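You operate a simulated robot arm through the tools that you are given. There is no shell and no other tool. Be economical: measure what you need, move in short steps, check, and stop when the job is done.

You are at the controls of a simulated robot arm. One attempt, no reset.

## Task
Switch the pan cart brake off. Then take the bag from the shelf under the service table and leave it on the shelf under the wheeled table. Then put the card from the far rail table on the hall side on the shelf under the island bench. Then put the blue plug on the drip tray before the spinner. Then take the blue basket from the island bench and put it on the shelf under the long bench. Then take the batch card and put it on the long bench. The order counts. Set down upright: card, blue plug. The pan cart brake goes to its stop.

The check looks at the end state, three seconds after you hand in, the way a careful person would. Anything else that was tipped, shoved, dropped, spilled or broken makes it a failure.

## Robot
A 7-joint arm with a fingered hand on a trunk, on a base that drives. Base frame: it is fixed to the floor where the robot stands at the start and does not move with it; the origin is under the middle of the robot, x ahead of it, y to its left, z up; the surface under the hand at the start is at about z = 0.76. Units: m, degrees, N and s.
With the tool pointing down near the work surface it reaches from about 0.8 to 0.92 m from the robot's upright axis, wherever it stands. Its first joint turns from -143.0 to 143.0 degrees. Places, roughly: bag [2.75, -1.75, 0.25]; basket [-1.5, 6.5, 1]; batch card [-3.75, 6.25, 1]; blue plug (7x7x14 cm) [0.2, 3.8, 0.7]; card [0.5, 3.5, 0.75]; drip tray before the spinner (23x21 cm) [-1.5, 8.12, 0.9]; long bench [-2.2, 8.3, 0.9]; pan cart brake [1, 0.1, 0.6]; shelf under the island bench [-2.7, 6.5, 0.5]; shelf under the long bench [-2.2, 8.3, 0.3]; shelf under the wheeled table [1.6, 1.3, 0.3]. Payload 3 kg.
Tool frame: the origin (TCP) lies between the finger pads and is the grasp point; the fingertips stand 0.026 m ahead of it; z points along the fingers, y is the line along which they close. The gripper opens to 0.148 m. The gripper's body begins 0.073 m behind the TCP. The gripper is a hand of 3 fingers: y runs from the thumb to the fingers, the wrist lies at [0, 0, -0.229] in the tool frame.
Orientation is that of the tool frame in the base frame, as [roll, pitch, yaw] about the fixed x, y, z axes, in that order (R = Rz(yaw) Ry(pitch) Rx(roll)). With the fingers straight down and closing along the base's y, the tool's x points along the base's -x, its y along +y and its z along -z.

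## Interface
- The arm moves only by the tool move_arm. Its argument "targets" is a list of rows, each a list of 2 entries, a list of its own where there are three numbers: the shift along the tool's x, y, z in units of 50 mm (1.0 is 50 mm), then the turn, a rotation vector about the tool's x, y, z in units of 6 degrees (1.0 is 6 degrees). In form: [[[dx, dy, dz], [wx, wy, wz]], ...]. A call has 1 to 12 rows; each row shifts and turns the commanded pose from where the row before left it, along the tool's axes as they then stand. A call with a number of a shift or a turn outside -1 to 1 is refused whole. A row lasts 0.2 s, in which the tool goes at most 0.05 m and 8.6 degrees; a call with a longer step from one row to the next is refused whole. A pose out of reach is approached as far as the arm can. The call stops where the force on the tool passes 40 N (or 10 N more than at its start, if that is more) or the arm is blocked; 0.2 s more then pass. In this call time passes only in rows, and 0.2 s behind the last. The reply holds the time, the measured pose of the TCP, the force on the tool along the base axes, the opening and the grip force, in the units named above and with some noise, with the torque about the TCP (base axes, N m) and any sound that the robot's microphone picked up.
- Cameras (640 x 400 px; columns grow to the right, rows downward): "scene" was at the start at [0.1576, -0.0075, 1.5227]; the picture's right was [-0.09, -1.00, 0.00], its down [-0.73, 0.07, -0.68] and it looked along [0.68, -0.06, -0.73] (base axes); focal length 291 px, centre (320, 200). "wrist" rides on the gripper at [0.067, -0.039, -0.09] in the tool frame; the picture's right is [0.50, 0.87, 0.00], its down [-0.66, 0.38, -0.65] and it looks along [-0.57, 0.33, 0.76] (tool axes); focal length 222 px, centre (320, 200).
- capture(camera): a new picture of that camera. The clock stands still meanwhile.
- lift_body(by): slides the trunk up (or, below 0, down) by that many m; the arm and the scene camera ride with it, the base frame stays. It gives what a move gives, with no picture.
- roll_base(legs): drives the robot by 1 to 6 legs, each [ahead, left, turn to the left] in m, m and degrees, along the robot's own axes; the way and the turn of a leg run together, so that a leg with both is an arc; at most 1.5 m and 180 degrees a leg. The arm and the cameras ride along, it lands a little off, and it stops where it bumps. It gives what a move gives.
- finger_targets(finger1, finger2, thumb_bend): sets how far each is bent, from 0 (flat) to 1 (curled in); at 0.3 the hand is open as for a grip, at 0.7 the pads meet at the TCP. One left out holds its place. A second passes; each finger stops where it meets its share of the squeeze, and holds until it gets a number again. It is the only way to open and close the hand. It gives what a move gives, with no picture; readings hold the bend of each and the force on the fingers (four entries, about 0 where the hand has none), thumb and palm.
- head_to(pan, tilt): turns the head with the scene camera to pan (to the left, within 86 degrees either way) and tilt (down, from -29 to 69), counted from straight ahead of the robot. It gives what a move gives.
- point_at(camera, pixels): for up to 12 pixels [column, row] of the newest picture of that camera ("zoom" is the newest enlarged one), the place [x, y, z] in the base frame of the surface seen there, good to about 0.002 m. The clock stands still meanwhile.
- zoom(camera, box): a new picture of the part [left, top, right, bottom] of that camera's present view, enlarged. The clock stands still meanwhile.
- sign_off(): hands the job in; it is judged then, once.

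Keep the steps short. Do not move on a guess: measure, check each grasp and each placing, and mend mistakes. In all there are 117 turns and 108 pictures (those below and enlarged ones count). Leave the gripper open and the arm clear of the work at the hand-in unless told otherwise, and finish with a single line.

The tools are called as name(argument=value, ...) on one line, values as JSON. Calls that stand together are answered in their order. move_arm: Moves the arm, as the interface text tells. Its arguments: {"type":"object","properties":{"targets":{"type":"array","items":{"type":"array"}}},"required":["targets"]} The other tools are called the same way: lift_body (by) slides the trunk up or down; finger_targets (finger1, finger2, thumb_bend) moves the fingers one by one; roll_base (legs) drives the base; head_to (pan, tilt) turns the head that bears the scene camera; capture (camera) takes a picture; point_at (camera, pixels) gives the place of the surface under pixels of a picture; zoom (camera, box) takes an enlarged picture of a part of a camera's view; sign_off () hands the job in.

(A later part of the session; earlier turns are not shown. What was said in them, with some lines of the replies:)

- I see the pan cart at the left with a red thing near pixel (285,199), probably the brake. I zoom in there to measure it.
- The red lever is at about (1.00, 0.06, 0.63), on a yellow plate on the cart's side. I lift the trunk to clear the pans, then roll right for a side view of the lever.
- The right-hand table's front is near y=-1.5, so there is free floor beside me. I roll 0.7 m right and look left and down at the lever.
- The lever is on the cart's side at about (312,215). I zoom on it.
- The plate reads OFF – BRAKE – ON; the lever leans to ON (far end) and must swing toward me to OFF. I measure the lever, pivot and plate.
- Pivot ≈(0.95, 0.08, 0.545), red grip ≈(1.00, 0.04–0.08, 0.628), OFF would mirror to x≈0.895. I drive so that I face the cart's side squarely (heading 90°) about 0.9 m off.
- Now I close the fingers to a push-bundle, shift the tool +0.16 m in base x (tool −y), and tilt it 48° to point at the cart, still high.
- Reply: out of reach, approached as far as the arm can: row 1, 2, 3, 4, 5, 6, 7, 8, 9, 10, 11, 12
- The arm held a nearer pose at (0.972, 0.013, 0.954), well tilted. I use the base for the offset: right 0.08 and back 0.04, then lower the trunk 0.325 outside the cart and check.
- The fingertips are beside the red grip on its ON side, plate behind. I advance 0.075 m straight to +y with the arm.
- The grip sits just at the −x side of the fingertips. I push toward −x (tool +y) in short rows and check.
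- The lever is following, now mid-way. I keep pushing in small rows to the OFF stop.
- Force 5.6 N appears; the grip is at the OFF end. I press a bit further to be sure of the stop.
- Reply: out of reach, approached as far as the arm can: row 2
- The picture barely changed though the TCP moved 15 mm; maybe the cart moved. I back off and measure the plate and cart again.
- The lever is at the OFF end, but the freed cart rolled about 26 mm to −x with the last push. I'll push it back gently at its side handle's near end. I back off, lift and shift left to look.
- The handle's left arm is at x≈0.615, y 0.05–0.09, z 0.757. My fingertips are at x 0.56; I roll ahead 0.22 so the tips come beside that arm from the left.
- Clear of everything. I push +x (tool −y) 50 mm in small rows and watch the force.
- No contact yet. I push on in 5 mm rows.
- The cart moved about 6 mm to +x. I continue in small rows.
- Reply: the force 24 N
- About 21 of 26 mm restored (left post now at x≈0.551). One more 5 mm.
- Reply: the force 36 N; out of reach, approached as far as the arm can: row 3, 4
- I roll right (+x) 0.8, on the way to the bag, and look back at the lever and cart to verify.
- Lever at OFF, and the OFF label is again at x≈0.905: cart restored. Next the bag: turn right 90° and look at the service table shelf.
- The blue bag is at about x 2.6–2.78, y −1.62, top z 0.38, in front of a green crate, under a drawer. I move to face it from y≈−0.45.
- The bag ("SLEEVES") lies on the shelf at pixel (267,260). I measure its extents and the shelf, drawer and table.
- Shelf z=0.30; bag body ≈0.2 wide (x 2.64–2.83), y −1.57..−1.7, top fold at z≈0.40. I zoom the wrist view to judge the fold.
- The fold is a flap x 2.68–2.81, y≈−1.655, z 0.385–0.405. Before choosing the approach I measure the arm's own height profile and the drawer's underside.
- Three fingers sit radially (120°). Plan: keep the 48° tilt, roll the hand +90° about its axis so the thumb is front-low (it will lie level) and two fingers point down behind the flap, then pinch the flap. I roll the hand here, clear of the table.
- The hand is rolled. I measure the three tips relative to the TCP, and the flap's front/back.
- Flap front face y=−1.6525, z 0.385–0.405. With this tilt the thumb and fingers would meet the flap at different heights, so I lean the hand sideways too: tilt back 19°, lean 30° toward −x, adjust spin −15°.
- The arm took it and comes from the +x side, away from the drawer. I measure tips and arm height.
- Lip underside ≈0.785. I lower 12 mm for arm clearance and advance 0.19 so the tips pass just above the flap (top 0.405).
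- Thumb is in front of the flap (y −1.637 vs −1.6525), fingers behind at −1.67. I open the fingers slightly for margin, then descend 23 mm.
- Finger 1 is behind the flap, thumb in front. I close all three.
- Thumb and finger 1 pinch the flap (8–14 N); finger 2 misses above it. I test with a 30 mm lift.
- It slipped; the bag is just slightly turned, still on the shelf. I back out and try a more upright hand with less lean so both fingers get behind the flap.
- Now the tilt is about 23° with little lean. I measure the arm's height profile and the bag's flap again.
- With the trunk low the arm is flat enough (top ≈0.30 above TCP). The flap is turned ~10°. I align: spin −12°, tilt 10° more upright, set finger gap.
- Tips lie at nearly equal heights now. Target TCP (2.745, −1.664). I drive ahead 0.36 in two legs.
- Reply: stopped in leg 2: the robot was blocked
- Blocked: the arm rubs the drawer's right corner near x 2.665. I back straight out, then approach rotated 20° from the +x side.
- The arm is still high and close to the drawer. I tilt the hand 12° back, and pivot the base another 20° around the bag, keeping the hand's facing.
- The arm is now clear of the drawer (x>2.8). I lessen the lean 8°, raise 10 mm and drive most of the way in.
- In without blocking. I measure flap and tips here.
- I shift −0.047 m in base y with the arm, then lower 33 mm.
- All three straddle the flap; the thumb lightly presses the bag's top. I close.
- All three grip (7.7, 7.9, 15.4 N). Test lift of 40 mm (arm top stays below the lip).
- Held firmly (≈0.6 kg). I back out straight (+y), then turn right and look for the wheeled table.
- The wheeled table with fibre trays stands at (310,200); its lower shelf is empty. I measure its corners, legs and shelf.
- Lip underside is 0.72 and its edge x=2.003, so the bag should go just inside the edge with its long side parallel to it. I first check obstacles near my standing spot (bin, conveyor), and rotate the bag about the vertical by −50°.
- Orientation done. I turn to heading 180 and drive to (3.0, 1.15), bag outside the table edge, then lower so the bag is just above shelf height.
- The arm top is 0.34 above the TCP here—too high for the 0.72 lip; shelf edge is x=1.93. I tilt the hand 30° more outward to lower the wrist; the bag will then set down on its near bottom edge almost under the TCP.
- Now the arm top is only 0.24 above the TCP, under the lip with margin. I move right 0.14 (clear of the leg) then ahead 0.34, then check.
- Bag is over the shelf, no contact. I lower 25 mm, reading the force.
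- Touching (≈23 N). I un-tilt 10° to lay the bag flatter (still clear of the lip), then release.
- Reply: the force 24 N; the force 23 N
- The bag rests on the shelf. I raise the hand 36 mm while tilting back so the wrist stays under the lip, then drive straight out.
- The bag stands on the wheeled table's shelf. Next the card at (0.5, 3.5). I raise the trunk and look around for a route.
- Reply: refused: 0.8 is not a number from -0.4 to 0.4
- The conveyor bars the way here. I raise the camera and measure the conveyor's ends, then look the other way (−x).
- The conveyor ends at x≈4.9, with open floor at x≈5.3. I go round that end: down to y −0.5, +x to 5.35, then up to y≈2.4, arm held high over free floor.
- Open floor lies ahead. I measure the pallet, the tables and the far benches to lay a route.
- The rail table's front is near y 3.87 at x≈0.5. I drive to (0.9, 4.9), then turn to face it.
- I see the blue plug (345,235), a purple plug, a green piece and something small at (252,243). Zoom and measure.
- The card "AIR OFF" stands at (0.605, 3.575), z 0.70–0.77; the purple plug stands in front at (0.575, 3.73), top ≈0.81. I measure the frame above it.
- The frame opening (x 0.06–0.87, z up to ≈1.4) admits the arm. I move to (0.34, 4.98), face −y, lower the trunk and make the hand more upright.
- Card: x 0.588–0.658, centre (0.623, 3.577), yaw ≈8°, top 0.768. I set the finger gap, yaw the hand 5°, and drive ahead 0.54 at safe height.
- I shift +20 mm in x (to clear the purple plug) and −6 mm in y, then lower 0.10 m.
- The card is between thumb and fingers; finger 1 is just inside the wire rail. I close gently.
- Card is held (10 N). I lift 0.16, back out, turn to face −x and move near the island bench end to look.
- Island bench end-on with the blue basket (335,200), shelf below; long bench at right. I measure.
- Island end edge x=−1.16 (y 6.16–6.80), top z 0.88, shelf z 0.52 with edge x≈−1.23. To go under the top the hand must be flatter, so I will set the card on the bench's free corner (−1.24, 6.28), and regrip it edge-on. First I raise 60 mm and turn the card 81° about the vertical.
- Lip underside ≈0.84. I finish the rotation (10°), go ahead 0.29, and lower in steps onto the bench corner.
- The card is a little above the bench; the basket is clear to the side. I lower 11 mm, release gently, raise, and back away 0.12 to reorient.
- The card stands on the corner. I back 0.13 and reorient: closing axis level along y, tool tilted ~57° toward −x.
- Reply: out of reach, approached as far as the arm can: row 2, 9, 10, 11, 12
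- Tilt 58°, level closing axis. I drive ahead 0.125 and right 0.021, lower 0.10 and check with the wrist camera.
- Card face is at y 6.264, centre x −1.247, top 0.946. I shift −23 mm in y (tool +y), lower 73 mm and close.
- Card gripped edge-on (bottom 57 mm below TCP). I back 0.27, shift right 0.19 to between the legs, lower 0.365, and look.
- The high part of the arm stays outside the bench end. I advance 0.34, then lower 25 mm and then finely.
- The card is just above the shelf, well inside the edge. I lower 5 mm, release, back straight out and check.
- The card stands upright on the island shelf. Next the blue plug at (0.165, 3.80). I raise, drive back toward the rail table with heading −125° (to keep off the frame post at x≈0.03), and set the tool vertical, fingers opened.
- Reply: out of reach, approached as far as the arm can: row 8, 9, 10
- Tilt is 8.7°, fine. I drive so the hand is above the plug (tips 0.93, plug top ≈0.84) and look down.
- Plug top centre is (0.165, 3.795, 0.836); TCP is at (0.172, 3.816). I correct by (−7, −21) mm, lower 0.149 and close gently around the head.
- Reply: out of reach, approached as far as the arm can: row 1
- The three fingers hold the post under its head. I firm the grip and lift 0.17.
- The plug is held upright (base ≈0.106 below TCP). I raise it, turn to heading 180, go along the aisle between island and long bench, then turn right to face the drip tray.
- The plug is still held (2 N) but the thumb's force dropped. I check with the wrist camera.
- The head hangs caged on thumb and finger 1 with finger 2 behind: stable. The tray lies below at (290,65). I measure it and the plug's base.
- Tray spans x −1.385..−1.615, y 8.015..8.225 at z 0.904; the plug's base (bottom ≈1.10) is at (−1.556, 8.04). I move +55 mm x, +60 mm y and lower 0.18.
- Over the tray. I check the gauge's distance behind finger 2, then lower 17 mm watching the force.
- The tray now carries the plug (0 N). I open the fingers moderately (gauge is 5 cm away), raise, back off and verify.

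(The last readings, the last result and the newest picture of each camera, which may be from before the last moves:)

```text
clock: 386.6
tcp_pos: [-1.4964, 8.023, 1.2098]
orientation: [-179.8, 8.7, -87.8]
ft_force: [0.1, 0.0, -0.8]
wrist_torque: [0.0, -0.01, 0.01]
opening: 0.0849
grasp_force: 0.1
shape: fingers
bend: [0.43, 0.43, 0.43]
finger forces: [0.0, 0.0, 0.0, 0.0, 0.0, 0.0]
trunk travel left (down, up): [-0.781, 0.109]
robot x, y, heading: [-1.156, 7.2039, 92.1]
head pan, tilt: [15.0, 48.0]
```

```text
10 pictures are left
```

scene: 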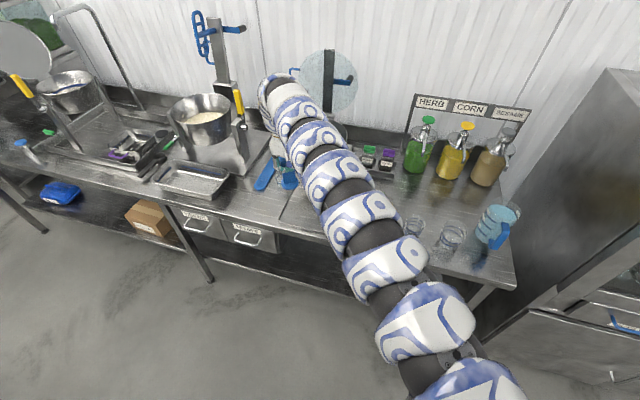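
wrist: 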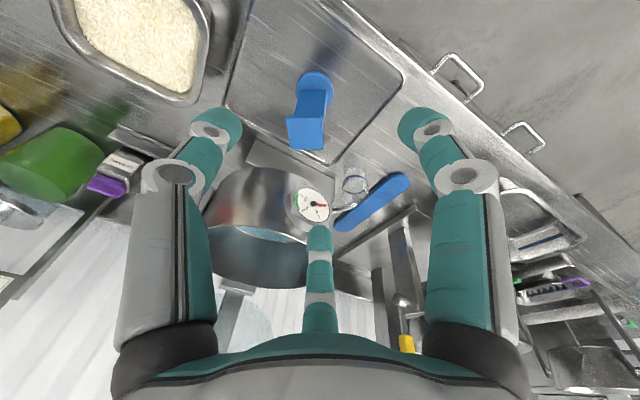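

The plug stands upright on the drip tray. Next the basket at about (−1.345, 6.505). I turn right 180° in the aisle (arm high) and zoom on the basket.

lift_body(by=0.09)

roll_base(legs=[[0, 0, -90], [0, 0, -90]])

head_to(pan=-15, tilt=58)

capture(camera="scene")

```text
clock: 387.9
tcp_pos: [-1.4962, 8.0259, 1.3013]
orientation: [-179.8, 8.8, -87.9]
ft_force: [0.3, 0.2, -0.5]
wrist_torque: [0.01, 0.01, -0.01]
opening: 0.0847
grasp_force: 0.0
shape: fingers
bend: [0.43, 0.43, 0.43]
finger forces: [0.0, 0.1, 0.0, 0.0, 0.0, 0.0]
trunk travel left (down, up): [-0.871, 0.019]
robot x, y, heading: [-1.1588, 7.2023, 92.2]
head pan, tilt: [15.0, 48.0]
```

```text
clock: 396.0
tcp_pos: [-0.8482, 6.3676, 1.2999]
orientation: [-179.8, 8.7, 89.9]
ft_force: [0.3, -0.4, -0.2]
wrist_torque: [-0.01, 0.01, 0.01]
opening: 0.085
grasp_force: 0.0
shape: fingers
bend: [0.43, 0.43, 0.43]
finger forces: [0.0, 0.1, 0.1, 0.1, 0.0, 0.0]
trunk travel left (down, up): [-0.871, 0.019]
robot x, y, heading: [-1.1563, 7.2033, -90.0]
head pan, tilt: [15.0, 48.0]
```

```text
clock: 397.0
tcp_pos: [-0.8494, 6.3677, 1.2997]
orientation: [-179.9, 8.6, 89.9]
ft_force: [0.3, 0.8, 0.0]
wrist_torque: [-0.02, 0.08, 0.01]
opening: 0.0847
grasp_force: 0.0
shape: fingers
bend: [0.43, 0.43, 0.43]
finger forces: [0.0, 0.0, 0.0, 0.1, 0.0, 0.0]
trunk travel left (down, up): [-0.871, 0.019]
robot x, y, heading: [-1.1557, 7.2032, -90.0]
head pan, tilt: [-15.0, 58.0]
```

```text
9 pictures are left
```

scene: 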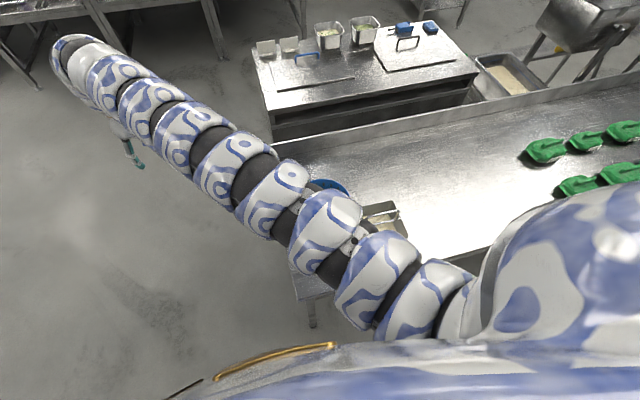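

The arm hides the basket. I move so the hand is above it (TCP 1.30) and use the wrist camera.

roll_base(legs=[[-0.12, -0.5, 0]])

lift_body(by=-0.18)

capture(camera="wrist")

```text
clock: 400.0
tcp_pos: [-1.3491, 6.4878, 1.3002]
orientation: [-179.7, 8.6, 89.9]
ft_force: [-0.1, 0.6, 0.5]
wrist_torque: [-0.01, -0.02, -0.01]
opening: 0.0845
grasp_force: 0.0
shape: fingers
bend: [0.43, 0.43, 0.43]
finger forces: [0.0, 0.1, 0.0, 0.0, 0.1, 0.1]
trunk travel left (down, up): [-0.871, 0.019]
robot x, y, heading: [-1.655, 7.3243, -90.0]
head pan, tilt: [-15.0, 58.0]
```

```text
clock: 402.0
tcp_pos: [-1.3489, 6.4889, 1.1206]
orientation: [-179.8, 8.6, 89.9]
ft_force: [-0.6, 0.5, 0.3]
wrist_torque: [-0.01, -0.01, 0.02]
opening: 0.0844
grasp_force: 0.1
shape: fingers
bend: [0.43, 0.43, 0.43]
finger forces: [0.0, 0.1, 0.1, 0.1, 0.1, 0.0]
trunk travel left (down, up): [-0.691, 0.199]
robot x, y, heading: [-1.6552, 7.3269, -90.1]
head pan, tilt: [-15.0, 58.0]
```

```text
8 pictures are left
```

wrist: 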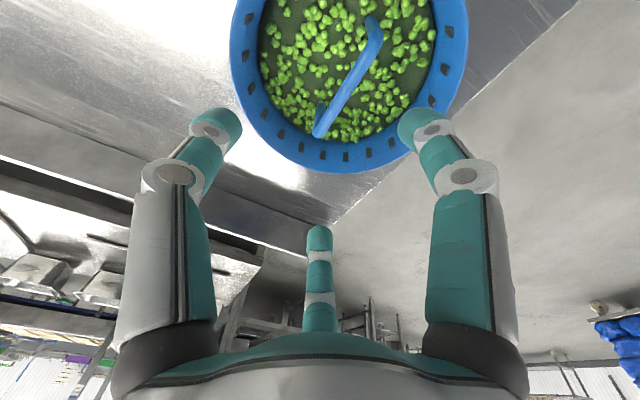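

The basket has a handle bar across it, (320,130)–(372,25). I measure handle and rim.

point_at(camera="wrist", pixels=[[320, 132], [345, 92], [360, 65], [376, 35], [372, 20], [322, 108], [350, 150], [245, 80], [460, 60], [355, 40], [300, 60], [352, 165]])

```text
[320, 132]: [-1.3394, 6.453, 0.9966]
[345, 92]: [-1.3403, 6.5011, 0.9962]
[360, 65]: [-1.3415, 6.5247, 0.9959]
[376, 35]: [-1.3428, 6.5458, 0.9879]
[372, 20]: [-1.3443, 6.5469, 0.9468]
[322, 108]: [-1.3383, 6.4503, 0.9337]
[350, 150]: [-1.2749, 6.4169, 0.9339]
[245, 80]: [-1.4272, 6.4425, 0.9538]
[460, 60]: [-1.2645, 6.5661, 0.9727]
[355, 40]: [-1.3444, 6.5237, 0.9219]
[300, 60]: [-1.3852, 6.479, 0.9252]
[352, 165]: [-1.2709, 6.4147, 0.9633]
```

Handle bar: x=−1.341, y 6.45–6.548, top z 0.996 — suited to a pinch along x. I centre on it, lower, close and lift.

move_arm(targets=[[[0.22, 0.16, 0], [0, 0, 0]]])

lift_body(by=-0.12)

finger_targets(finger1=0.8, finger2=0.8, thumb_bend=0.8)

lift_body(by=0.03)

capture(camera="wrist")

```text
clock: 402.4
tcp_pos: [-1.3397, 6.4995, 1.1193]
orientation: [-179.8, 8.6, 90.0]
ft_force: [-0.2, 0.1, 0.2]
wrist_torque: [0.03, 0.01, -0.01]
opening: 0.0847
grasp_force: 0.0
shape: fingers
bend: [0.43, 0.43, 0.43]
finger forces: [0.0, 0.1, 0.0, 0.0, 0.0, 0.1]
trunk travel left (down, up): [-0.691, 0.199]
robot x, y, heading: [-1.6553, 7.321, -90.2]
head pan, tilt: [-15.0, 58.0]
```

```text
clock: 403.9
tcp_pos: [-1.3406, 6.4989, 0.9976]
orientation: [-179.8, 8.7, 89.9]
ft_force: [-0.6, 0.7, -0.2]
wrist_torque: [0.0, 0.0, -0.04]
opening: 0.0847
grasp_force: 0.2
shape: fingers
bend: [0.43, 0.43, 0.43]
finger forces: [0.0, 0.1, 0.1, 0.0, 0.0, 0.0]
trunk travel left (down, up): [-0.571, 0.319]
robot x, y, heading: [-1.6578, 7.3251, -90.2]
head pan, tilt: [-15.0, 58.0]
```

```text
clock: 404.9
tcp_pos: [-1.3397, 6.4988, 0.9966]
orientation: [-179.7, 8.5, 89.9]
ft_force: [0.2, 0.2, -7.9]
wrist_torque: [0.01, 0.01, 0.01]
opening: 0.0001
grasp_force: 16.4
shape: fingers
bend: [0.74, 0.73, 0.72]
finger forces: [9.7, 10.3, 0.0, 0.0, 13.5, 0.0]
trunk travel left (down, up): [-0.571, 0.319]
robot x, y, heading: [-1.6559, 7.3216, -90.3]
head pan, tilt: [-15.0, 58.0]
```

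```text
clock: 405.6
tcp_pos: [-1.3395, 6.4985, 1.0278]
orientation: [-179.7, 8.6, 89.9]
ft_force: [-1.2, 0.3, -7.3]
wrist_torque: [0.03, 0.0, 0.0]
opening: 0.0003
grasp_force: 16.7
shape: fingers
bend: [0.74, 0.73, 0.72]
finger forces: [9.6, 10.5, 0.0, 0.1, 13.6, 0.2]
trunk travel left (down, up): [-0.601, 0.289]
robot x, y, heading: [-1.6562, 7.3258, -90.4]
head pan, tilt: [-15.0, 58.0]
```

```text
7 pictures are left
5 turns are left
```

wrist: 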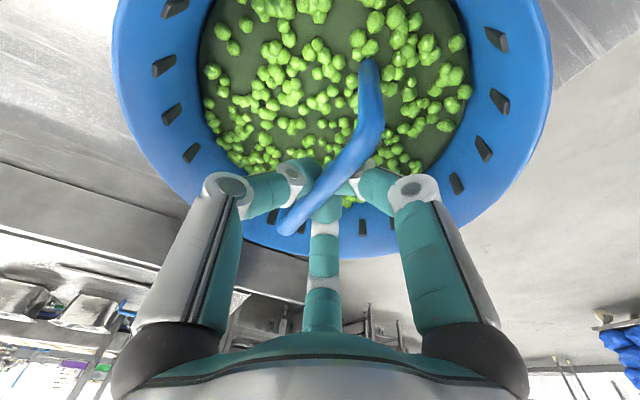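

The basket hangs level (0.75 kg). Few turns remain, so I chain moves: carry it round off the island end, turn to the long bench, lower to shelf height, slide it under at x≈−1.3 and look before releasing.

lift_body(by=0.12)

roll_base(legs=[[0, 0.95, 0], [0.6, 0, 0], [0, 0, 90], [0, 0, 90.4]])

lift_body(by=-0.35)

lift_body(by=-0.345)

roll_base(legs=[[0.42, 0, 0], [0, 0.284, 0], [0.25, 0, 0]])

head_to(pan=15, tilt=40)

capture(camera="scene")

capture(camera="wrist")

point_at(camera="wrist", pixels=[[60, 60], [60, 200], [320, 10], [600, 60], [600, 200], [540, 20], [100, 20], [560, 100]])

```text
clock: 407.1
tcp_pos: [-1.3401, 6.4989, 1.1477]
orientation: [-179.8, 8.6, 89.9]
ft_force: [0.6, 0.1, -8.2]
wrist_torque: [0.03, 0.0, 0.0]
opening: 0.0003
grasp_force: 16.1
shape: fingers
bend: [0.74, 0.73, 0.72]
finger forces: [9.7, 10.2, 0.1, 0.1, 13.5, 0.1]
trunk travel left (down, up): [-0.721, 0.169]
robot x, y, heading: [-1.6563, 7.3221, -90.4]
head pan, tilt: [-15.0, 58.0]
```

```text
clock: 422.6
tcp_pos: [-1.0625, 7.5539, 1.1476]
orientation: [-179.7, 8.5, -87.1]
ft_force: [-0.3, -0.1, -7.4]
wrist_torque: [-0.02, -0.03, 0.0]
opening: 0.0001
grasp_force: 11.6
shape: fingers
bend: [0.74, 0.73, 0.73]
finger forces: [0.1, 11.2, 0.0, 0.0, 12.7, 0.0]
trunk travel left (down, up): [-0.721, 0.169]
robot x, y, heading: [-0.7062, 6.744, 92.7]
head pan, tilt: [-15.0, 58.0]
```

```text
clock: 426.0
tcp_pos: [-1.0633, 7.5536, 0.7972]
orientation: [-179.8, 8.7, -87.2]
ft_force: [0.3, 0.5, -7.4]
wrist_torque: [-0.02, 0.0, 0.01]
opening: 0.0
grasp_force: 11.8
shape: fingers
bend: [0.74, 0.73, 0.73]
finger forces: [0.2, 10.8, 0.2, 0.0, 12.6, 0.1]
trunk travel left (down, up): [-0.371, 0.519]
robot x, y, heading: [-0.7041, 6.7442, 92.9]
head pan, tilt: [-15.0, 58.0]
```

```text
clock: 429.4
tcp_pos: [-1.0621, 7.5537, 0.4525]
orientation: [-179.7, 8.6, -87.2]
ft_force: [-0.3, 0.2, -7.7]
wrist_torque: [-0.04, -0.02, 0.0]
opening: 0.0
grasp_force: 11.8
shape: fingers
bend: [0.74, 0.73, 0.73]
finger forces: [0.1, 10.7, 0.0, 0.0, 12.7, 0.1]
trunk travel left (down, up): [-0.026, 0.864]
robot x, y, heading: [-0.705, 6.7472, 92.7]
head pan, tilt: [-15.0, 58.0]
```

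```text
clock: 435.0
tcp_pos: [-1.3907, 8.2005, 0.454]
orientation: [-179.8, 8.6, -86.4]
ft_force: [-0.5, 1.0, -8.3]
wrist_torque: [0.01, -0.03, 0.0]
opening: 0.0001
grasp_force: 11.4
shape: fingers
bend: [0.74, 0.73, 0.73]
finger forces: [0.7, 10.6, 0.0, 0.0, 12.7, 0.0]
trunk travel left (down, up): [-0.026, 0.864]
robot x, y, heading: [-1.0215, 7.3974, 93.5]
head pan, tilt: [-15.0, 58.0]
```

```text
clock: 435.9
tcp_pos: [-1.391, 8.1996, 0.4517]
orientation: [-179.8, 8.6, -86.3]
ft_force: [-0.5, -0.1, -8.4]
wrist_torque: [0.01, 0.0, -0.01]
opening: 0.0
grasp_force: 12.9
shape: fingers
bend: [0.74, 0.73, 0.73]
finger forces: [0.7, 11.0, 0.0, 0.1, 13.0, 0.0]
trunk travel left (down, up): [-0.026, 0.864]
robot x, y, heading: [-1.0228, 7.3965, 93.4]
head pan, tilt: [15.0, 40.0]
```

```text
6 pictures are left
```

scene: 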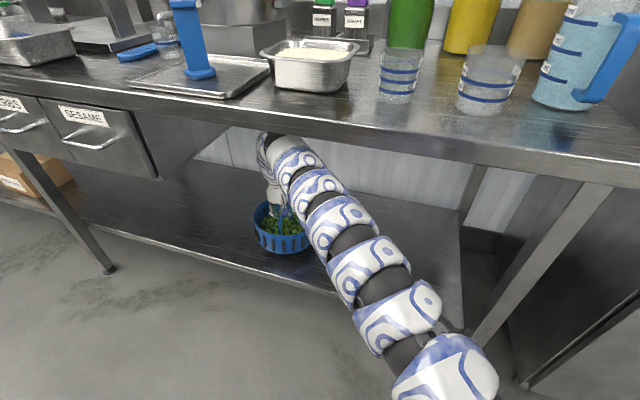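

```text
5 pictures are left
```

wrist: 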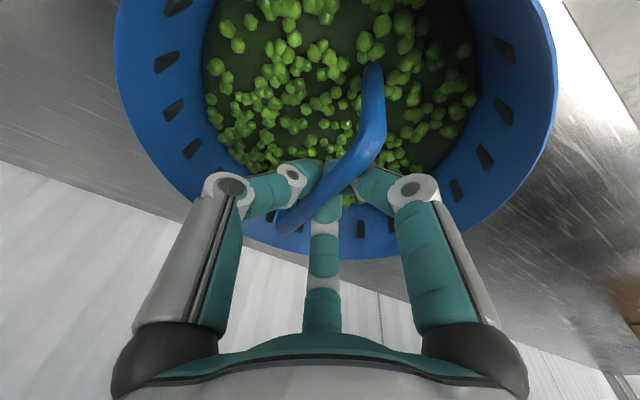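

```text
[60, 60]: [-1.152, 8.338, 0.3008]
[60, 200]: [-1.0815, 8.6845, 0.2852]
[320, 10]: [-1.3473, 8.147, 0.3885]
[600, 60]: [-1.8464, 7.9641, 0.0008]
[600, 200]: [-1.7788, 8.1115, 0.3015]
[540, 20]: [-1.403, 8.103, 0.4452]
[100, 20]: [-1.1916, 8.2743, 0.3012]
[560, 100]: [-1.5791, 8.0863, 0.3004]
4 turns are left
```

The basket is over the shelf (edge inside), all clear. I lower the last 4 cm, release, raise off the handle, back out along the same path, raise, and drive down the aisle to the batch card at (−3.75, 6.25), then look with dense measurements.

lift_body(by=-0.025)

move_arm(targets=[[[0, 0, 0.1], [0, 0, 0]], [[0, 0, 0.1], [0, 0, 0]], [[0, 0, 0.1], [0, 0, 0]]])

finger_targets(finger1=0.43, finger2=0.43, thumb_bend=0.43)

lift_body(by=0.055)

roll_base(legs=[[-0.23, 0, 0], [0, -0.33, 0], [-0.55, 0, 0], [0, -0.5, 0]])

lift_body(by=0.4)

lift_body(by=0.4)

roll_base(legs=[[0, 0, 86.6], [0, -0.68, 0], [1.3, 0, 0], [1.3, 0, 0], [1.25, 0, 0], [0, 0, 90]])

head_to(pan=5, tilt=45)

capture(camera="wrist")

capture(camera="scene")

point_at(camera="wrist", pixels=[[260, 20], [260, 60], [260, 100], [260, 140], [300, 20], [300, 60], [300, 100], [300, 140], [340, 20], [340, 60], [340, 100], [340, 140]])

point_at(camera="wrist", pixels=[[300, 180], [340, 180], [270, 180], [370, 180], [380, 20], [380, 60], [380, 100], [380, 140], [270, 220], [300, 220], [350, 220], [380, 220]])

```text
clock: 436.6
tcp_pos: [-1.3912, 8.2002, 0.4282]
orientation: [-179.9, 8.7, -86.4]
ft_force: [0.0, 0.2, -7.4]
wrist_torque: [0.04, -0.02, 0.01]
opening: 0.0002
grasp_force: 12.1
shape: fingers
bend: [0.74, 0.73, 0.73]
finger forces: [0.7, 10.9, 0.0, 0.1, 12.7, 0.0]
trunk travel left (down, up): [-0.001, 0.889]
robot x, y, heading: [-1.0207, 7.3977, 93.3]
head pan, tilt: [15.0, 40.0]
```

```text
clock: 437.4
tcp_pos: [-1.3904, 8.2022, 0.4133]
orientation: [-179.9, 8.7, -86.4]
ft_force: [0.6, 0.3, -5.9]
wrist_torque: [0.08, 0.02, 0.0]
opening: 0.0
grasp_force: 6.4
shape: fingers
bend: [0.74, 0.73, 0.73]
finger forces: [0.3, 0.0, 0.0, 0.1, 12.2, 0.0]
trunk travel left (down, up): [-0.001, 0.889]
robot x, y, heading: [-1.0216, 7.397, 93.5]
head pan, tilt: [15.0, 40.0]
```

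```text
clock: 438.4
tcp_pos: [-1.3909, 8.2025, 0.4139]
orientation: [-179.8, 8.7, -86.4]
ft_force: [0.7, -0.3, 0.5]
wrist_torque: [-0.02, 0.0, -0.01]
opening: 0.0848
grasp_force: 0.0
shape: fingers
bend: [0.43, 0.43, 0.43]
finger forces: [0.1, 0.1, 0.1, 0.0, 0.0, 0.1]
trunk travel left (down, up): [-0.001, 0.889]
robot x, y, heading: [-1.0202, 7.398, 93.3]
head pan, tilt: [15.0, 40.0]
```

```text
clock: 439.4
tcp_pos: [-1.3907, 8.2028, 0.4683]
orientation: [-179.8, 8.8, -86.4]
ft_force: [-0.7, 1.2, 0.2]
wrist_torque: [0.0, -0.01, 0.02]
opening: 0.0849
grasp_force: 0.0
shape: fingers
bend: [0.43, 0.43, 0.43]
finger forces: [0.0, 0.1, 0.0, 0.0, 0.1, 0.0]
trunk travel left (down, up): [-0.056, 0.834]
robot x, y, heading: [-1.023, 7.4005, 93.4]
head pan, tilt: [15.0, 40.0]
```

```text
clock: 448.3
tcp_pos: [-0.5017, 7.4813, 0.4694]
orientation: [-179.7, 8.6, -86.7]
ft_force: [-0.7, 0.0, 0.3]
wrist_torque: [-0.01, -0.01, 0.02]
opening: 0.0847
grasp_force: 0.0
shape: fingers
bend: [0.43, 0.43, 0.43]
finger forces: [0.0, 0.0, 0.1, 0.1, 0.0, 0.0]
trunk travel left (down, up): [-0.056, 0.834]
robot x, y, heading: [-0.1325, 6.6738, 93.2]
head pan, tilt: [15.0, 40.0]
```

```text
clock: 452.1
tcp_pos: [-0.5015, 7.4807, 0.8688]
orientation: [-179.8, 8.8, -86.6]
ft_force: [0.1, 0.0, -0.1]
wrist_torque: [-0.02, 0.02, 0.02]
opening: 0.0849
grasp_force: 0.1
shape: fingers
bend: [0.43, 0.43, 0.43]
finger forces: [0.0, 0.0, 0.1, 0.0, 0.0, 0.0]
trunk travel left (down, up): [-0.456, 0.434]
robot x, y, heading: [-0.1349, 6.6747, 93.2]
head pan, tilt: [15.0, 40.0]
```

```text
clock: 455.9
tcp_pos: [-0.5028, 7.4797, 1.2684]
orientation: [-179.8, 8.6, -86.6]
ft_force: [0.0, -0.6, -0.6]
wrist_torque: [-0.01, 0.0, 0.0]
opening: 0.0847
grasp_force: 0.2
shape: fingers
bend: [0.43, 0.43, 0.43]
finger forces: [0.1, 0.1, 0.0, 0.1, 0.0, 0.0]
trunk travel left (down, up): [-0.856, 0.034]
robot x, y, heading: [-0.1356, 6.6757, 93.2]
head pan, tilt: [15.0, 40.0]
```

```text
clock: 485.1
tcp_pos: [-3.5772, 6.5844, 1.2686]
orientation: [-179.8, 8.7, 91.5]
ft_force: [-0.2, 0.7, -0.1]
wrist_torque: [0.0, 0.02, 0.0]
opening: 0.085
grasp_force: 0.0
shape: fingers
bend: [0.43, 0.43, 0.43]
finger forces: [0.0, 0.0, 0.0, 0.0, 0.0, 0.0]
trunk travel left (down, up): [-0.856, 0.034]
robot x, y, heading: [-3.9151, 7.4003, -88.5]
head pan, tilt: [15.0, 40.0]
```

```text
clock: 485.8
tcp_pos: [-3.5775, 6.5837, 1.2685]
orientation: [-179.8, 8.5, 91.5]
ft_force: [0.4, -0.1, -0.9]
wrist_torque: [-0.01, 0.0, 0.01]
opening: 0.085
grasp_force: 0.0
shape: fingers
bend: [0.43, 0.43, 0.43]
finger forces: [0.0, 0.0, 0.0, 0.0, 0.0, 0.0]
trunk travel left (down, up): [-0.856, 0.034]
robot x, y, heading: [-3.9154, 7.4044, -88.4]
head pan, tilt: [5.0, 45.0]
```

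```text
4 pictures are left
```

wrist: 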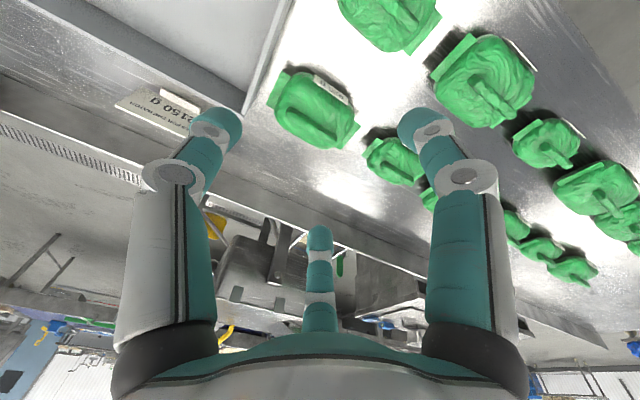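

```text
3 pictures are left
```

scene: 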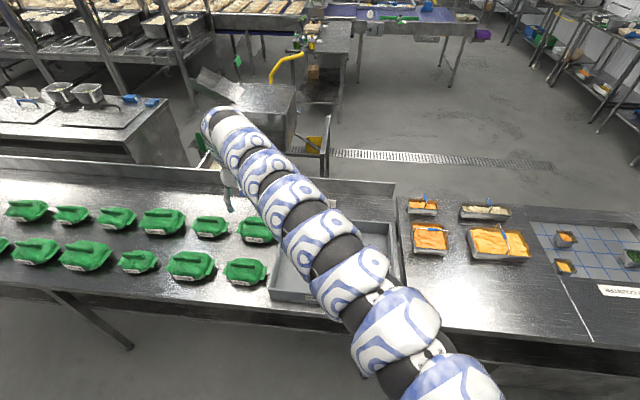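

```text
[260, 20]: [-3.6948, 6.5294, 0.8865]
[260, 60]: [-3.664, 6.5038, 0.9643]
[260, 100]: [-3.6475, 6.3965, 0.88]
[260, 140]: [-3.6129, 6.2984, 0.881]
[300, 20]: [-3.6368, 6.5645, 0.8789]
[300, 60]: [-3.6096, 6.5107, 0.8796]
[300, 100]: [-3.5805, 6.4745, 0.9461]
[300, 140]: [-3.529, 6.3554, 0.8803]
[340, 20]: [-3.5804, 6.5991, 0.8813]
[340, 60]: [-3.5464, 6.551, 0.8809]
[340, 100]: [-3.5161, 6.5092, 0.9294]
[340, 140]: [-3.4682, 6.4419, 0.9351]
```

```text
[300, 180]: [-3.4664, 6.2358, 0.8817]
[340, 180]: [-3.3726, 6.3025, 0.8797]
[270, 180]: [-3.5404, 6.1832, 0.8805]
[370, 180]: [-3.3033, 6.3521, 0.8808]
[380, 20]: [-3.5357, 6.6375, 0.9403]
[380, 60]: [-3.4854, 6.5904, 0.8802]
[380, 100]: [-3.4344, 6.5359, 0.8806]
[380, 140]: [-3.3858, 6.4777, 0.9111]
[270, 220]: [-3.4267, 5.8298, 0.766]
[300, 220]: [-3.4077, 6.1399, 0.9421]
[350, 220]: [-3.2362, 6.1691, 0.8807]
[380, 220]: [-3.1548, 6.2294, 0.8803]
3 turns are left
```

The basket is placed and I see the batch card in the wrist view at (160,110). I measure it densely and zoom on it, then pre-position: turn −20°, spin the hand 90° so it closes along y, and look again.

point_at(camera="wrist", pixels=[[120, 104], [140, 98], [160, 91], [180, 98], [195, 106], [150, 108], [170, 118], [185, 130], [135, 112], [160, 120], [178, 103], [165, 105]])

zoom(camera="wrist", box=[100, 70, 260, 170])

roll_base(legs=[[0, 0, -20], [0.09, 0.2, 0]])

move_arm(targets=[[[0, 0, 0], [0, 0, 1]], [[0, 0, 0], [0, 0, 1]], [[0, 0, 0], [0, 0, 1]], [[0, 0, 0], [0, 0, 1]], [[0, 0, 0], [0, 0, 1]], [[0, 0, 0], [0, 0, 1]], [[0, 0, 0], [0, 0, 1]], [[0, 0, 0], [0, 0, 1]], [[0, 0, 0], [0, 0, 1]], [[0, 0, 0], [0, 0, 1]], [[0, 0, 0], [0, 0, 1]], [[0, 0, 0], [0, 0, 0.8]]])

finger_targets(finger1=0.5, finger2=0.5, thumb_bend=0.55)

capture(camera="wrist")

point_at(camera="wrist", pixels=[[200, 60], [240, 60], [280, 60], [320, 60], [360, 60], [400, 60], [200, 110], [240, 110], [320, 110], [350, 110], [275, 145], [320, 215]])

point_at(camera="wrist", pixels=[[200, 20], [240, 20], [280, 20], [320, 20], [360, 20], [400, 20], [440, 20], [440, 60], [300, 90], [340, 90], [300, 40], [340, 40]])

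```text
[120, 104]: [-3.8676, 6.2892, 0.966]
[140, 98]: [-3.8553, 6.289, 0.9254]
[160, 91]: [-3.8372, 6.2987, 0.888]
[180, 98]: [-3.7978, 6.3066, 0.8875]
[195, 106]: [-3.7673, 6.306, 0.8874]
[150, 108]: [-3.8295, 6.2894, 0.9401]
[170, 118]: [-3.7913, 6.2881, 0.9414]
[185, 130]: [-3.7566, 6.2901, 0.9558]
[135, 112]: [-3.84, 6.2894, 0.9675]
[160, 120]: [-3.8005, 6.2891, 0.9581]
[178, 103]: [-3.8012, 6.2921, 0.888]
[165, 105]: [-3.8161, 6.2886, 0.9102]
```

```text
4.00 times, centred on (180, 120) of wrist
```

zoom: 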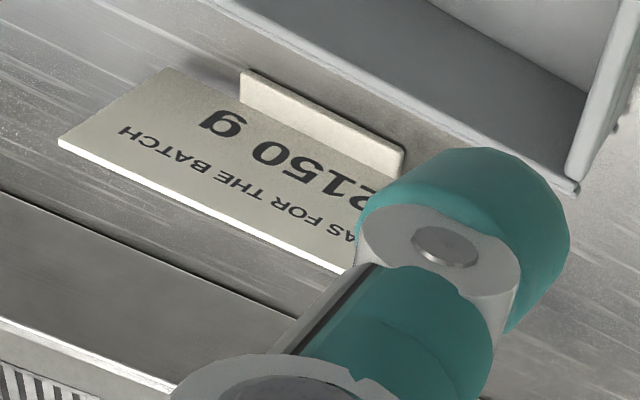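

```text
clock: 488.6
tcp_pos: [-3.719, 6.3694, 1.2675]
orientation: [-179.7, 8.6, 71.3]
ft_force: [-0.4, -1.3, 0.1]
wrist_torque: [0.03, 0.0, -0.01]
opening: 0.085
grasp_force: 0.0
shape: fingers
bend: [0.43, 0.43, 0.43]
finger forces: [0.1, 0.1, 0.0, 0.0, 0.1, 0.1]
trunk travel left (down, up): [-0.856, 0.034]
robot x, y, heading: [-3.7601, 7.2544, -108.9]
head pan, tilt: [5.0, 45.0]
```

```text
clock: 491.2
tcp_pos: [-3.718, 6.3698, 1.2696]
orientation: [171.9, 3.1, 0.3]
ft_force: [0.9, 0.7, 0.4]
wrist_torque: [0.02, 0.01, 0.01]
opening: 0.0848
grasp_force: 0.0
shape: fingers
bend: [0.43, 0.43, 0.43]
finger forces: [0.1, 0.0, 0.0, 0.0, 0.0, 0.0]
trunk travel left (down, up): [-0.856, 0.034]
robot x, y, heading: [-3.7586, 7.2515, -108.9]
head pan, tilt: [5.0, 45.0]
```

```text
clock: 492.2
tcp_pos: [-3.7203, 6.3704, 1.2684]
orientation: [171.9, 3.1, 0.3]
ft_force: [0.4, 0.0, 0.3]
wrist_torque: [0.01, 0.0, 0.02]
opening: 0.0547
grasp_force: 0.0
shape: fingers
bend: [0.5, 0.5, 0.55]
finger forces: [0.0, 0.0, 0.0, 0.1, 0.0, 0.0]
trunk travel left (down, up): [-0.856, 0.034]
robot x, y, heading: [-3.754, 7.2553, -108.8]
head pan, tilt: [5.0, 45.0]
```

```text
1 pictures are left
```

wrist: 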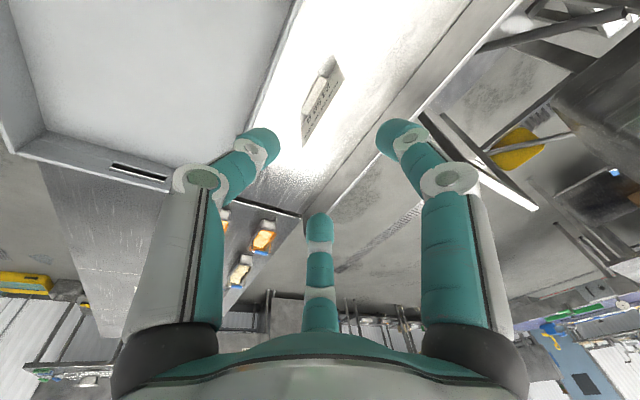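

```text
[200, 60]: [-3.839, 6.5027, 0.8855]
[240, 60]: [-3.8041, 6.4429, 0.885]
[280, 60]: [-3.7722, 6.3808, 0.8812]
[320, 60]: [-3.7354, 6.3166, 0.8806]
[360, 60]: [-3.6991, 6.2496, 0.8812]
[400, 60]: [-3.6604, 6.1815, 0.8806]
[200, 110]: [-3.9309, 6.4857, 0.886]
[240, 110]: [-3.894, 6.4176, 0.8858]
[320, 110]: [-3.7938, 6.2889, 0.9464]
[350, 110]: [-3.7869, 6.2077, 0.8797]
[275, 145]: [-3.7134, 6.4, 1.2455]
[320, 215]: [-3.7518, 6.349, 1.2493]
```

```text
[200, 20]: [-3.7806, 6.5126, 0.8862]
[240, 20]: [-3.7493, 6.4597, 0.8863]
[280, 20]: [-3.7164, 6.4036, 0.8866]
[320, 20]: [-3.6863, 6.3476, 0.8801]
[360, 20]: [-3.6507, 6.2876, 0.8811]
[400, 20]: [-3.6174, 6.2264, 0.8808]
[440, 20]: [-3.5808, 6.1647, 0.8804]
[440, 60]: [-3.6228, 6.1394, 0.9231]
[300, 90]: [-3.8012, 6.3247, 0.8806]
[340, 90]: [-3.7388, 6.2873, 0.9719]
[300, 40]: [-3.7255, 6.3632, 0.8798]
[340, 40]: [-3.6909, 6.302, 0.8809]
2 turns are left
```

The batch card stands vertical in the plane y=6.288, centre x≈−3.797, top 0.970, foot toward me. I move the base by (−77, −86) mm, lower so the pads straddle its top, grip, lift, and carry it to the long bench before the free gap near (−1.71, 8.05), and measure the surface under the hand.

roll_base(legs=[[0.106, -0.045, 0]])

lift_body(by=-0.294)

finger_targets(finger1=0.75, finger2=0.75, thumb_bend=0.75)

lift_body(by=0.31)

roll_base(legs=[[-0.076, -0.026, 0], [0, 0, 108.8], [1.22, 0, 0], [1.22, 0, 0], [0, 0, 90]])

capture(camera="wrist")

point_at(camera="wrist", pixels=[[240, 20], [280, 20], [320, 20], [360, 20], [400, 20], [440, 20], [240, 50], [280, 50], [320, 50], [360, 50], [400, 50], [440, 50]])

point_at(camera="wrist", pixels=[[220, 85], [250, 85], [280, 85], [360, 85], [400, 85], [440, 85], [240, 115], [270, 115], [370, 115], [400, 115], [430, 115], [400, 140]])

point_at(camera="wrist", pixels=[[320, 110], [340, 130], [310, 150], [330, 160], [350, 115], [300, 200], [290, 235], [345, 140], [320, 130], [335, 115], [480, 50], [520, 50]])

```text
clock: 493.4
tcp_pos: [-3.797, 6.2815, 1.2676]
orientation: [172.0, 3.0, 0.4]
ft_force: [-0.2, -0.2, 0.0]
wrist_torque: [0.01, -0.02, 0.01]
opening: 0.0547
grasp_force: 0.0
shape: fingers
bend: [0.5, 0.5, 0.55]
finger forces: [0.0, 0.1, 0.0, 0.0, 0.0, 0.0]
trunk travel left (down, up): [-0.856, 0.034]
robot x, y, heading: [-3.832, 7.1609, -108.7]
head pan, tilt: [5.0, 45.0]
```

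```text
clock: 496.4
tcp_pos: [-3.7954, 6.2828, 0.9736]
orientation: [171.9, 3.2, 0.4]
ft_force: [-0.3, 0.3, -0.1]
wrist_torque: [-0.01, 0.0, 0.0]
opening: 0.0545
grasp_force: 0.0
shape: fingers
bend: [0.5, 0.5, 0.55]
finger forces: [0.0, 0.0, 0.1, 0.0, 0.0, 0.0]
trunk travel left (down, up): [-0.562, 0.328]
robot x, y, heading: [-3.8324, 7.1644, -108.8]
head pan, tilt: [5.0, 45.0]
```

```text
clock: 497.4
tcp_pos: [-3.7952, 6.2832, 0.9746]
orientation: [172.0, 3.1, 0.4]
ft_force: [-1.2, -0.7, -0.7]
wrist_torque: [0.01, -0.01, -0.01]
opening: 0.0025
grasp_force: 10.5
shape: fingers
bend: [0.72, 0.72, 0.72]
finger forces: [5.8, 5.8, 0.0, 0.0, 10.1, 0.0]
trunk travel left (down, up): [-0.562, 0.328]
robot x, y, heading: [-3.8354, 7.1667, -109.0]
head pan, tilt: [5.0, 45.0]
```

```text
clock: 500.4
tcp_pos: [-3.7963, 6.2828, 1.2847]
orientation: [171.9, 3.2, 0.4]
ft_force: [-0.5, -1.1, -1.1]
wrist_torque: [0.01, -0.03, 0.0]
opening: 0.0027
grasp_force: 11.3
shape: fingers
bend: [0.72, 0.72, 0.72]
finger forces: [5.8, 5.8, 0.0, 0.0, 10.2, 0.0]
trunk travel left (down, up): [-0.872, 0.018]
robot x, y, heading: [-3.8322, 7.1646, -108.8]
head pan, tilt: [5.0, 45.0]
```

```text
clock: 521.5
tcp_pos: [-1.7437, 8.1607, 1.2845]
orientation: [171.9, 3.1, -159.4]
ft_force: [0.6, -0.3, -0.2]
wrist_torque: [0.0, 0.02, -0.02]
opening: 0.0013
grasp_force: 9.3
shape: fingers
bend: [0.73, 0.73, 0.72]
finger forces: [5.4, 5.4, 0.0, 0.1, 8.1, 0.0]
trunk travel left (down, up): [-0.872, 0.018]
robot x, y, heading: [-1.4001, 7.3445, 91.8]
head pan, tilt: [5.0, 45.0]
```

```text
0 pictures are left
```

wrist: 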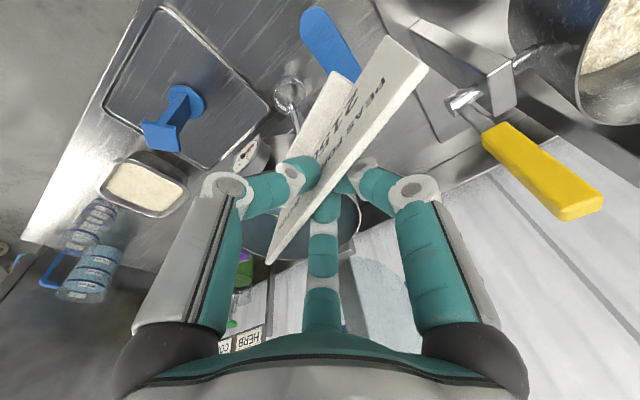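

```text
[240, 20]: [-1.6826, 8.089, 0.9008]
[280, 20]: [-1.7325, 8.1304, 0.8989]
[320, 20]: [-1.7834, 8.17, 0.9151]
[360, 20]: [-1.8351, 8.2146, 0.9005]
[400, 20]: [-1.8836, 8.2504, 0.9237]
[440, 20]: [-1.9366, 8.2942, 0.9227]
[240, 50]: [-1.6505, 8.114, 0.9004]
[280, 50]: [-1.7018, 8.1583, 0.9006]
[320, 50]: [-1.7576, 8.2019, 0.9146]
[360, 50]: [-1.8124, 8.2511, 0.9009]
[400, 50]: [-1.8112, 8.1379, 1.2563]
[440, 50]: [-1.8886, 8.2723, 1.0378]
```

```text
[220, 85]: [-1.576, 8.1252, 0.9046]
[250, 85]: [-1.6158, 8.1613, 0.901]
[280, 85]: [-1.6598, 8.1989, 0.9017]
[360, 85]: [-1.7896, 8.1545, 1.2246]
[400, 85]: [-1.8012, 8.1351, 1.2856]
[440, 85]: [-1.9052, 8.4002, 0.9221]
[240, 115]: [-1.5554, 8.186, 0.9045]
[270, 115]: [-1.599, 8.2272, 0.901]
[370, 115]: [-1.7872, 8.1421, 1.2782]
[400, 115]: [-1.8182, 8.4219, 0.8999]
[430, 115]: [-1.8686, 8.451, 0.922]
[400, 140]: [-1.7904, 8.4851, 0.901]
```

```text
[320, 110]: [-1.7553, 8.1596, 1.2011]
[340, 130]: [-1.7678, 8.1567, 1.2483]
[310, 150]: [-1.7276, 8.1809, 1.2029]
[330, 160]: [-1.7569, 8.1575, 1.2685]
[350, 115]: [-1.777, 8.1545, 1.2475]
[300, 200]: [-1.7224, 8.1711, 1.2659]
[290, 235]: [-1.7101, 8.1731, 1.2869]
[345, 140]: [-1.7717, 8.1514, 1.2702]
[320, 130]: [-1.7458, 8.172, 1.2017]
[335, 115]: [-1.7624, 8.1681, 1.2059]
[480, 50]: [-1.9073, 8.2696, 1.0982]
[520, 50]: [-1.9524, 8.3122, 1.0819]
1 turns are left
```

The card is held; the surface at about (−1.71, 8.07) is free (z 0.90) between spatula, drip tray and silver tray. Last turn: shift (+32, −91) mm, lower 0.289, release, raise, swing the arm into the aisle, and hand in.

roll_base(legs=[[-0.092, -0.029, 0]])

lift_body(by=-0.28)

lift_body(by=-0.009)

finger_targets(finger1=0.52, finger2=0.52, thumb_bend=0.55)

lift_body(by=0.285)

roll_base(legs=[[0, 0, -90]])

finger_targets(finger1=0.3, finger2=0.3, thumb_bend=0.3)

sign_off()

```text
clock: 522.6
tcp_pos: [-1.7109, 8.0671, 1.2867]
orientation: [171.9, 3.2, -159.3]
ft_force: [-0.2, 0.2, -0.5]
wrist_torque: [-0.02, -0.01, -0.01]
opening: 0.0013
grasp_force: 9.8
shape: fingers
bend: [0.73, 0.73, 0.72]
finger forces: [5.5, 5.5, 0.0, 0.1, 8.1, 0.0]
trunk travel left (down, up): [-0.872, 0.018]
robot x, y, heading: [-1.3703, 7.257, 91.5]
head pan, tilt: [5.0, 45.0]
```

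```text
clock: 525.5
tcp_pos: [-1.7111, 8.0698, 1.0054]
orientation: [171.9, 3.2, -159.4]
ft_force: [-0.1, -0.2, 0.8]
wrist_torque: [0.02, 0.04, 0.01]
opening: 0.0013
grasp_force: 9.7
shape: fingers
bend: [0.73, 0.73, 0.72]
finger forces: [5.6, 5.5, 0.0, 0.0, 8.2, 0.0]
trunk travel left (down, up): [-0.592, 0.298]
robot x, y, heading: [-1.368, 7.2498, 91.8]
head pan, tilt: [5.0, 45.0]
```

```text
clock: 526.1
tcp_pos: [-1.7107, 8.0685, 0.9959]
orientation: [171.9, 3.1, -159.4]
ft_force: [-0.7, 0.4, -0.7]
wrist_torque: [0.01, 0.0, 0.03]
opening: 0.0011
grasp_force: 9.8
shape: fingers
bend: [0.73, 0.73, 0.72]
finger forces: [5.7, 5.7, 0.1, 0.0, 8.2, 0.0]
trunk travel left (down, up): [-0.583, 0.307]
robot x, y, heading: [-1.3705, 7.2531, 91.6]
head pan, tilt: [5.0, 45.0]
```

```text
clock: 527.1
tcp_pos: [-1.7113, 8.0702, 0.995]
orientation: [171.9, 3.0, -159.4]
ft_force: [-0.7, 0.1, 0.6]
wrist_torque: [-0.05, -0.01, -0.01]
opening: 0.0502
grasp_force: 0.1
shape: fingers
bend: [0.52, 0.52, 0.55]
finger forces: [0.0, 0.0, 0.1, 0.0, 0.1, 0.0]
trunk travel left (down, up): [-0.583, 0.307]
robot x, y, heading: [-1.3678, 7.2557, 91.3]
head pan, tilt: [5.0, 45.0]
```

```text
clock: 529.9
tcp_pos: [-1.7115, 8.0689, 1.2803]
orientation: [171.9, 3.1, -159.3]
ft_force: [-0.4, 0.7, 0.5]
wrist_torque: [-0.01, 0.0, 0.01]
opening: 0.0504
grasp_force: 0.0
shape: fingers
bend: [0.52, 0.52, 0.55]
finger forces: [0.0, 0.1, 0.1, 0.0, 0.1, 0.0]
trunk travel left (down, up): [-0.868, 0.022]
robot x, y, heading: [-1.369, 7.2516, 91.7]
head pan, tilt: [5.0, 45.0]
```

```text
clock: 534.2
tcp_pos: [-0.5534, 7.5906, 1.2797]
orientation: [171.9, 3.1, 110.5]
ft_force: [-1.1, 0.0, -0.3]
wrist_torque: [-0.02, -0.02, 0.0]
opening: 0.0504
grasp_force: 0.1
shape: fingers
bend: [0.52, 0.52, 0.55]
finger forces: [0.1, 0.1, 0.0, 0.1, 0.1, 0.0]
trunk travel left (down, up): [-0.868, 0.022]
robot x, y, heading: [-1.3706, 7.25, 1.6]
head pan, tilt: [5.0, 45.0]
```

```text
clock: 535.2
tcp_pos: [-0.5524, 7.591, 1.2805]
orientation: [172.0, 3.1, 110.5]
ft_force: [0.0, 0.8, 0.1]
wrist_torque: [0.0, 0.03, 0.0]
opening: 0.1266
grasp_force: 0.1
shape: fingers
bend: [0.3, 0.3, 0.3]
finger forces: [0.0, 0.0, 0.0, 0.0, 0.0, 0.0]
trunk travel left (down, up): [-0.868, 0.022]
robot x, y, heading: [-1.3674, 7.2538, 1.1]
head pan, tilt: [5.0, 45.0]
```

```text
The job is handed in.
```

All six steps were done in order and the job is handed in; the basket and batch card were released on force and position readings with no picture afterwards, and the freed pan cart rolled about 26 mm and was pushed back to within about 2 mm.
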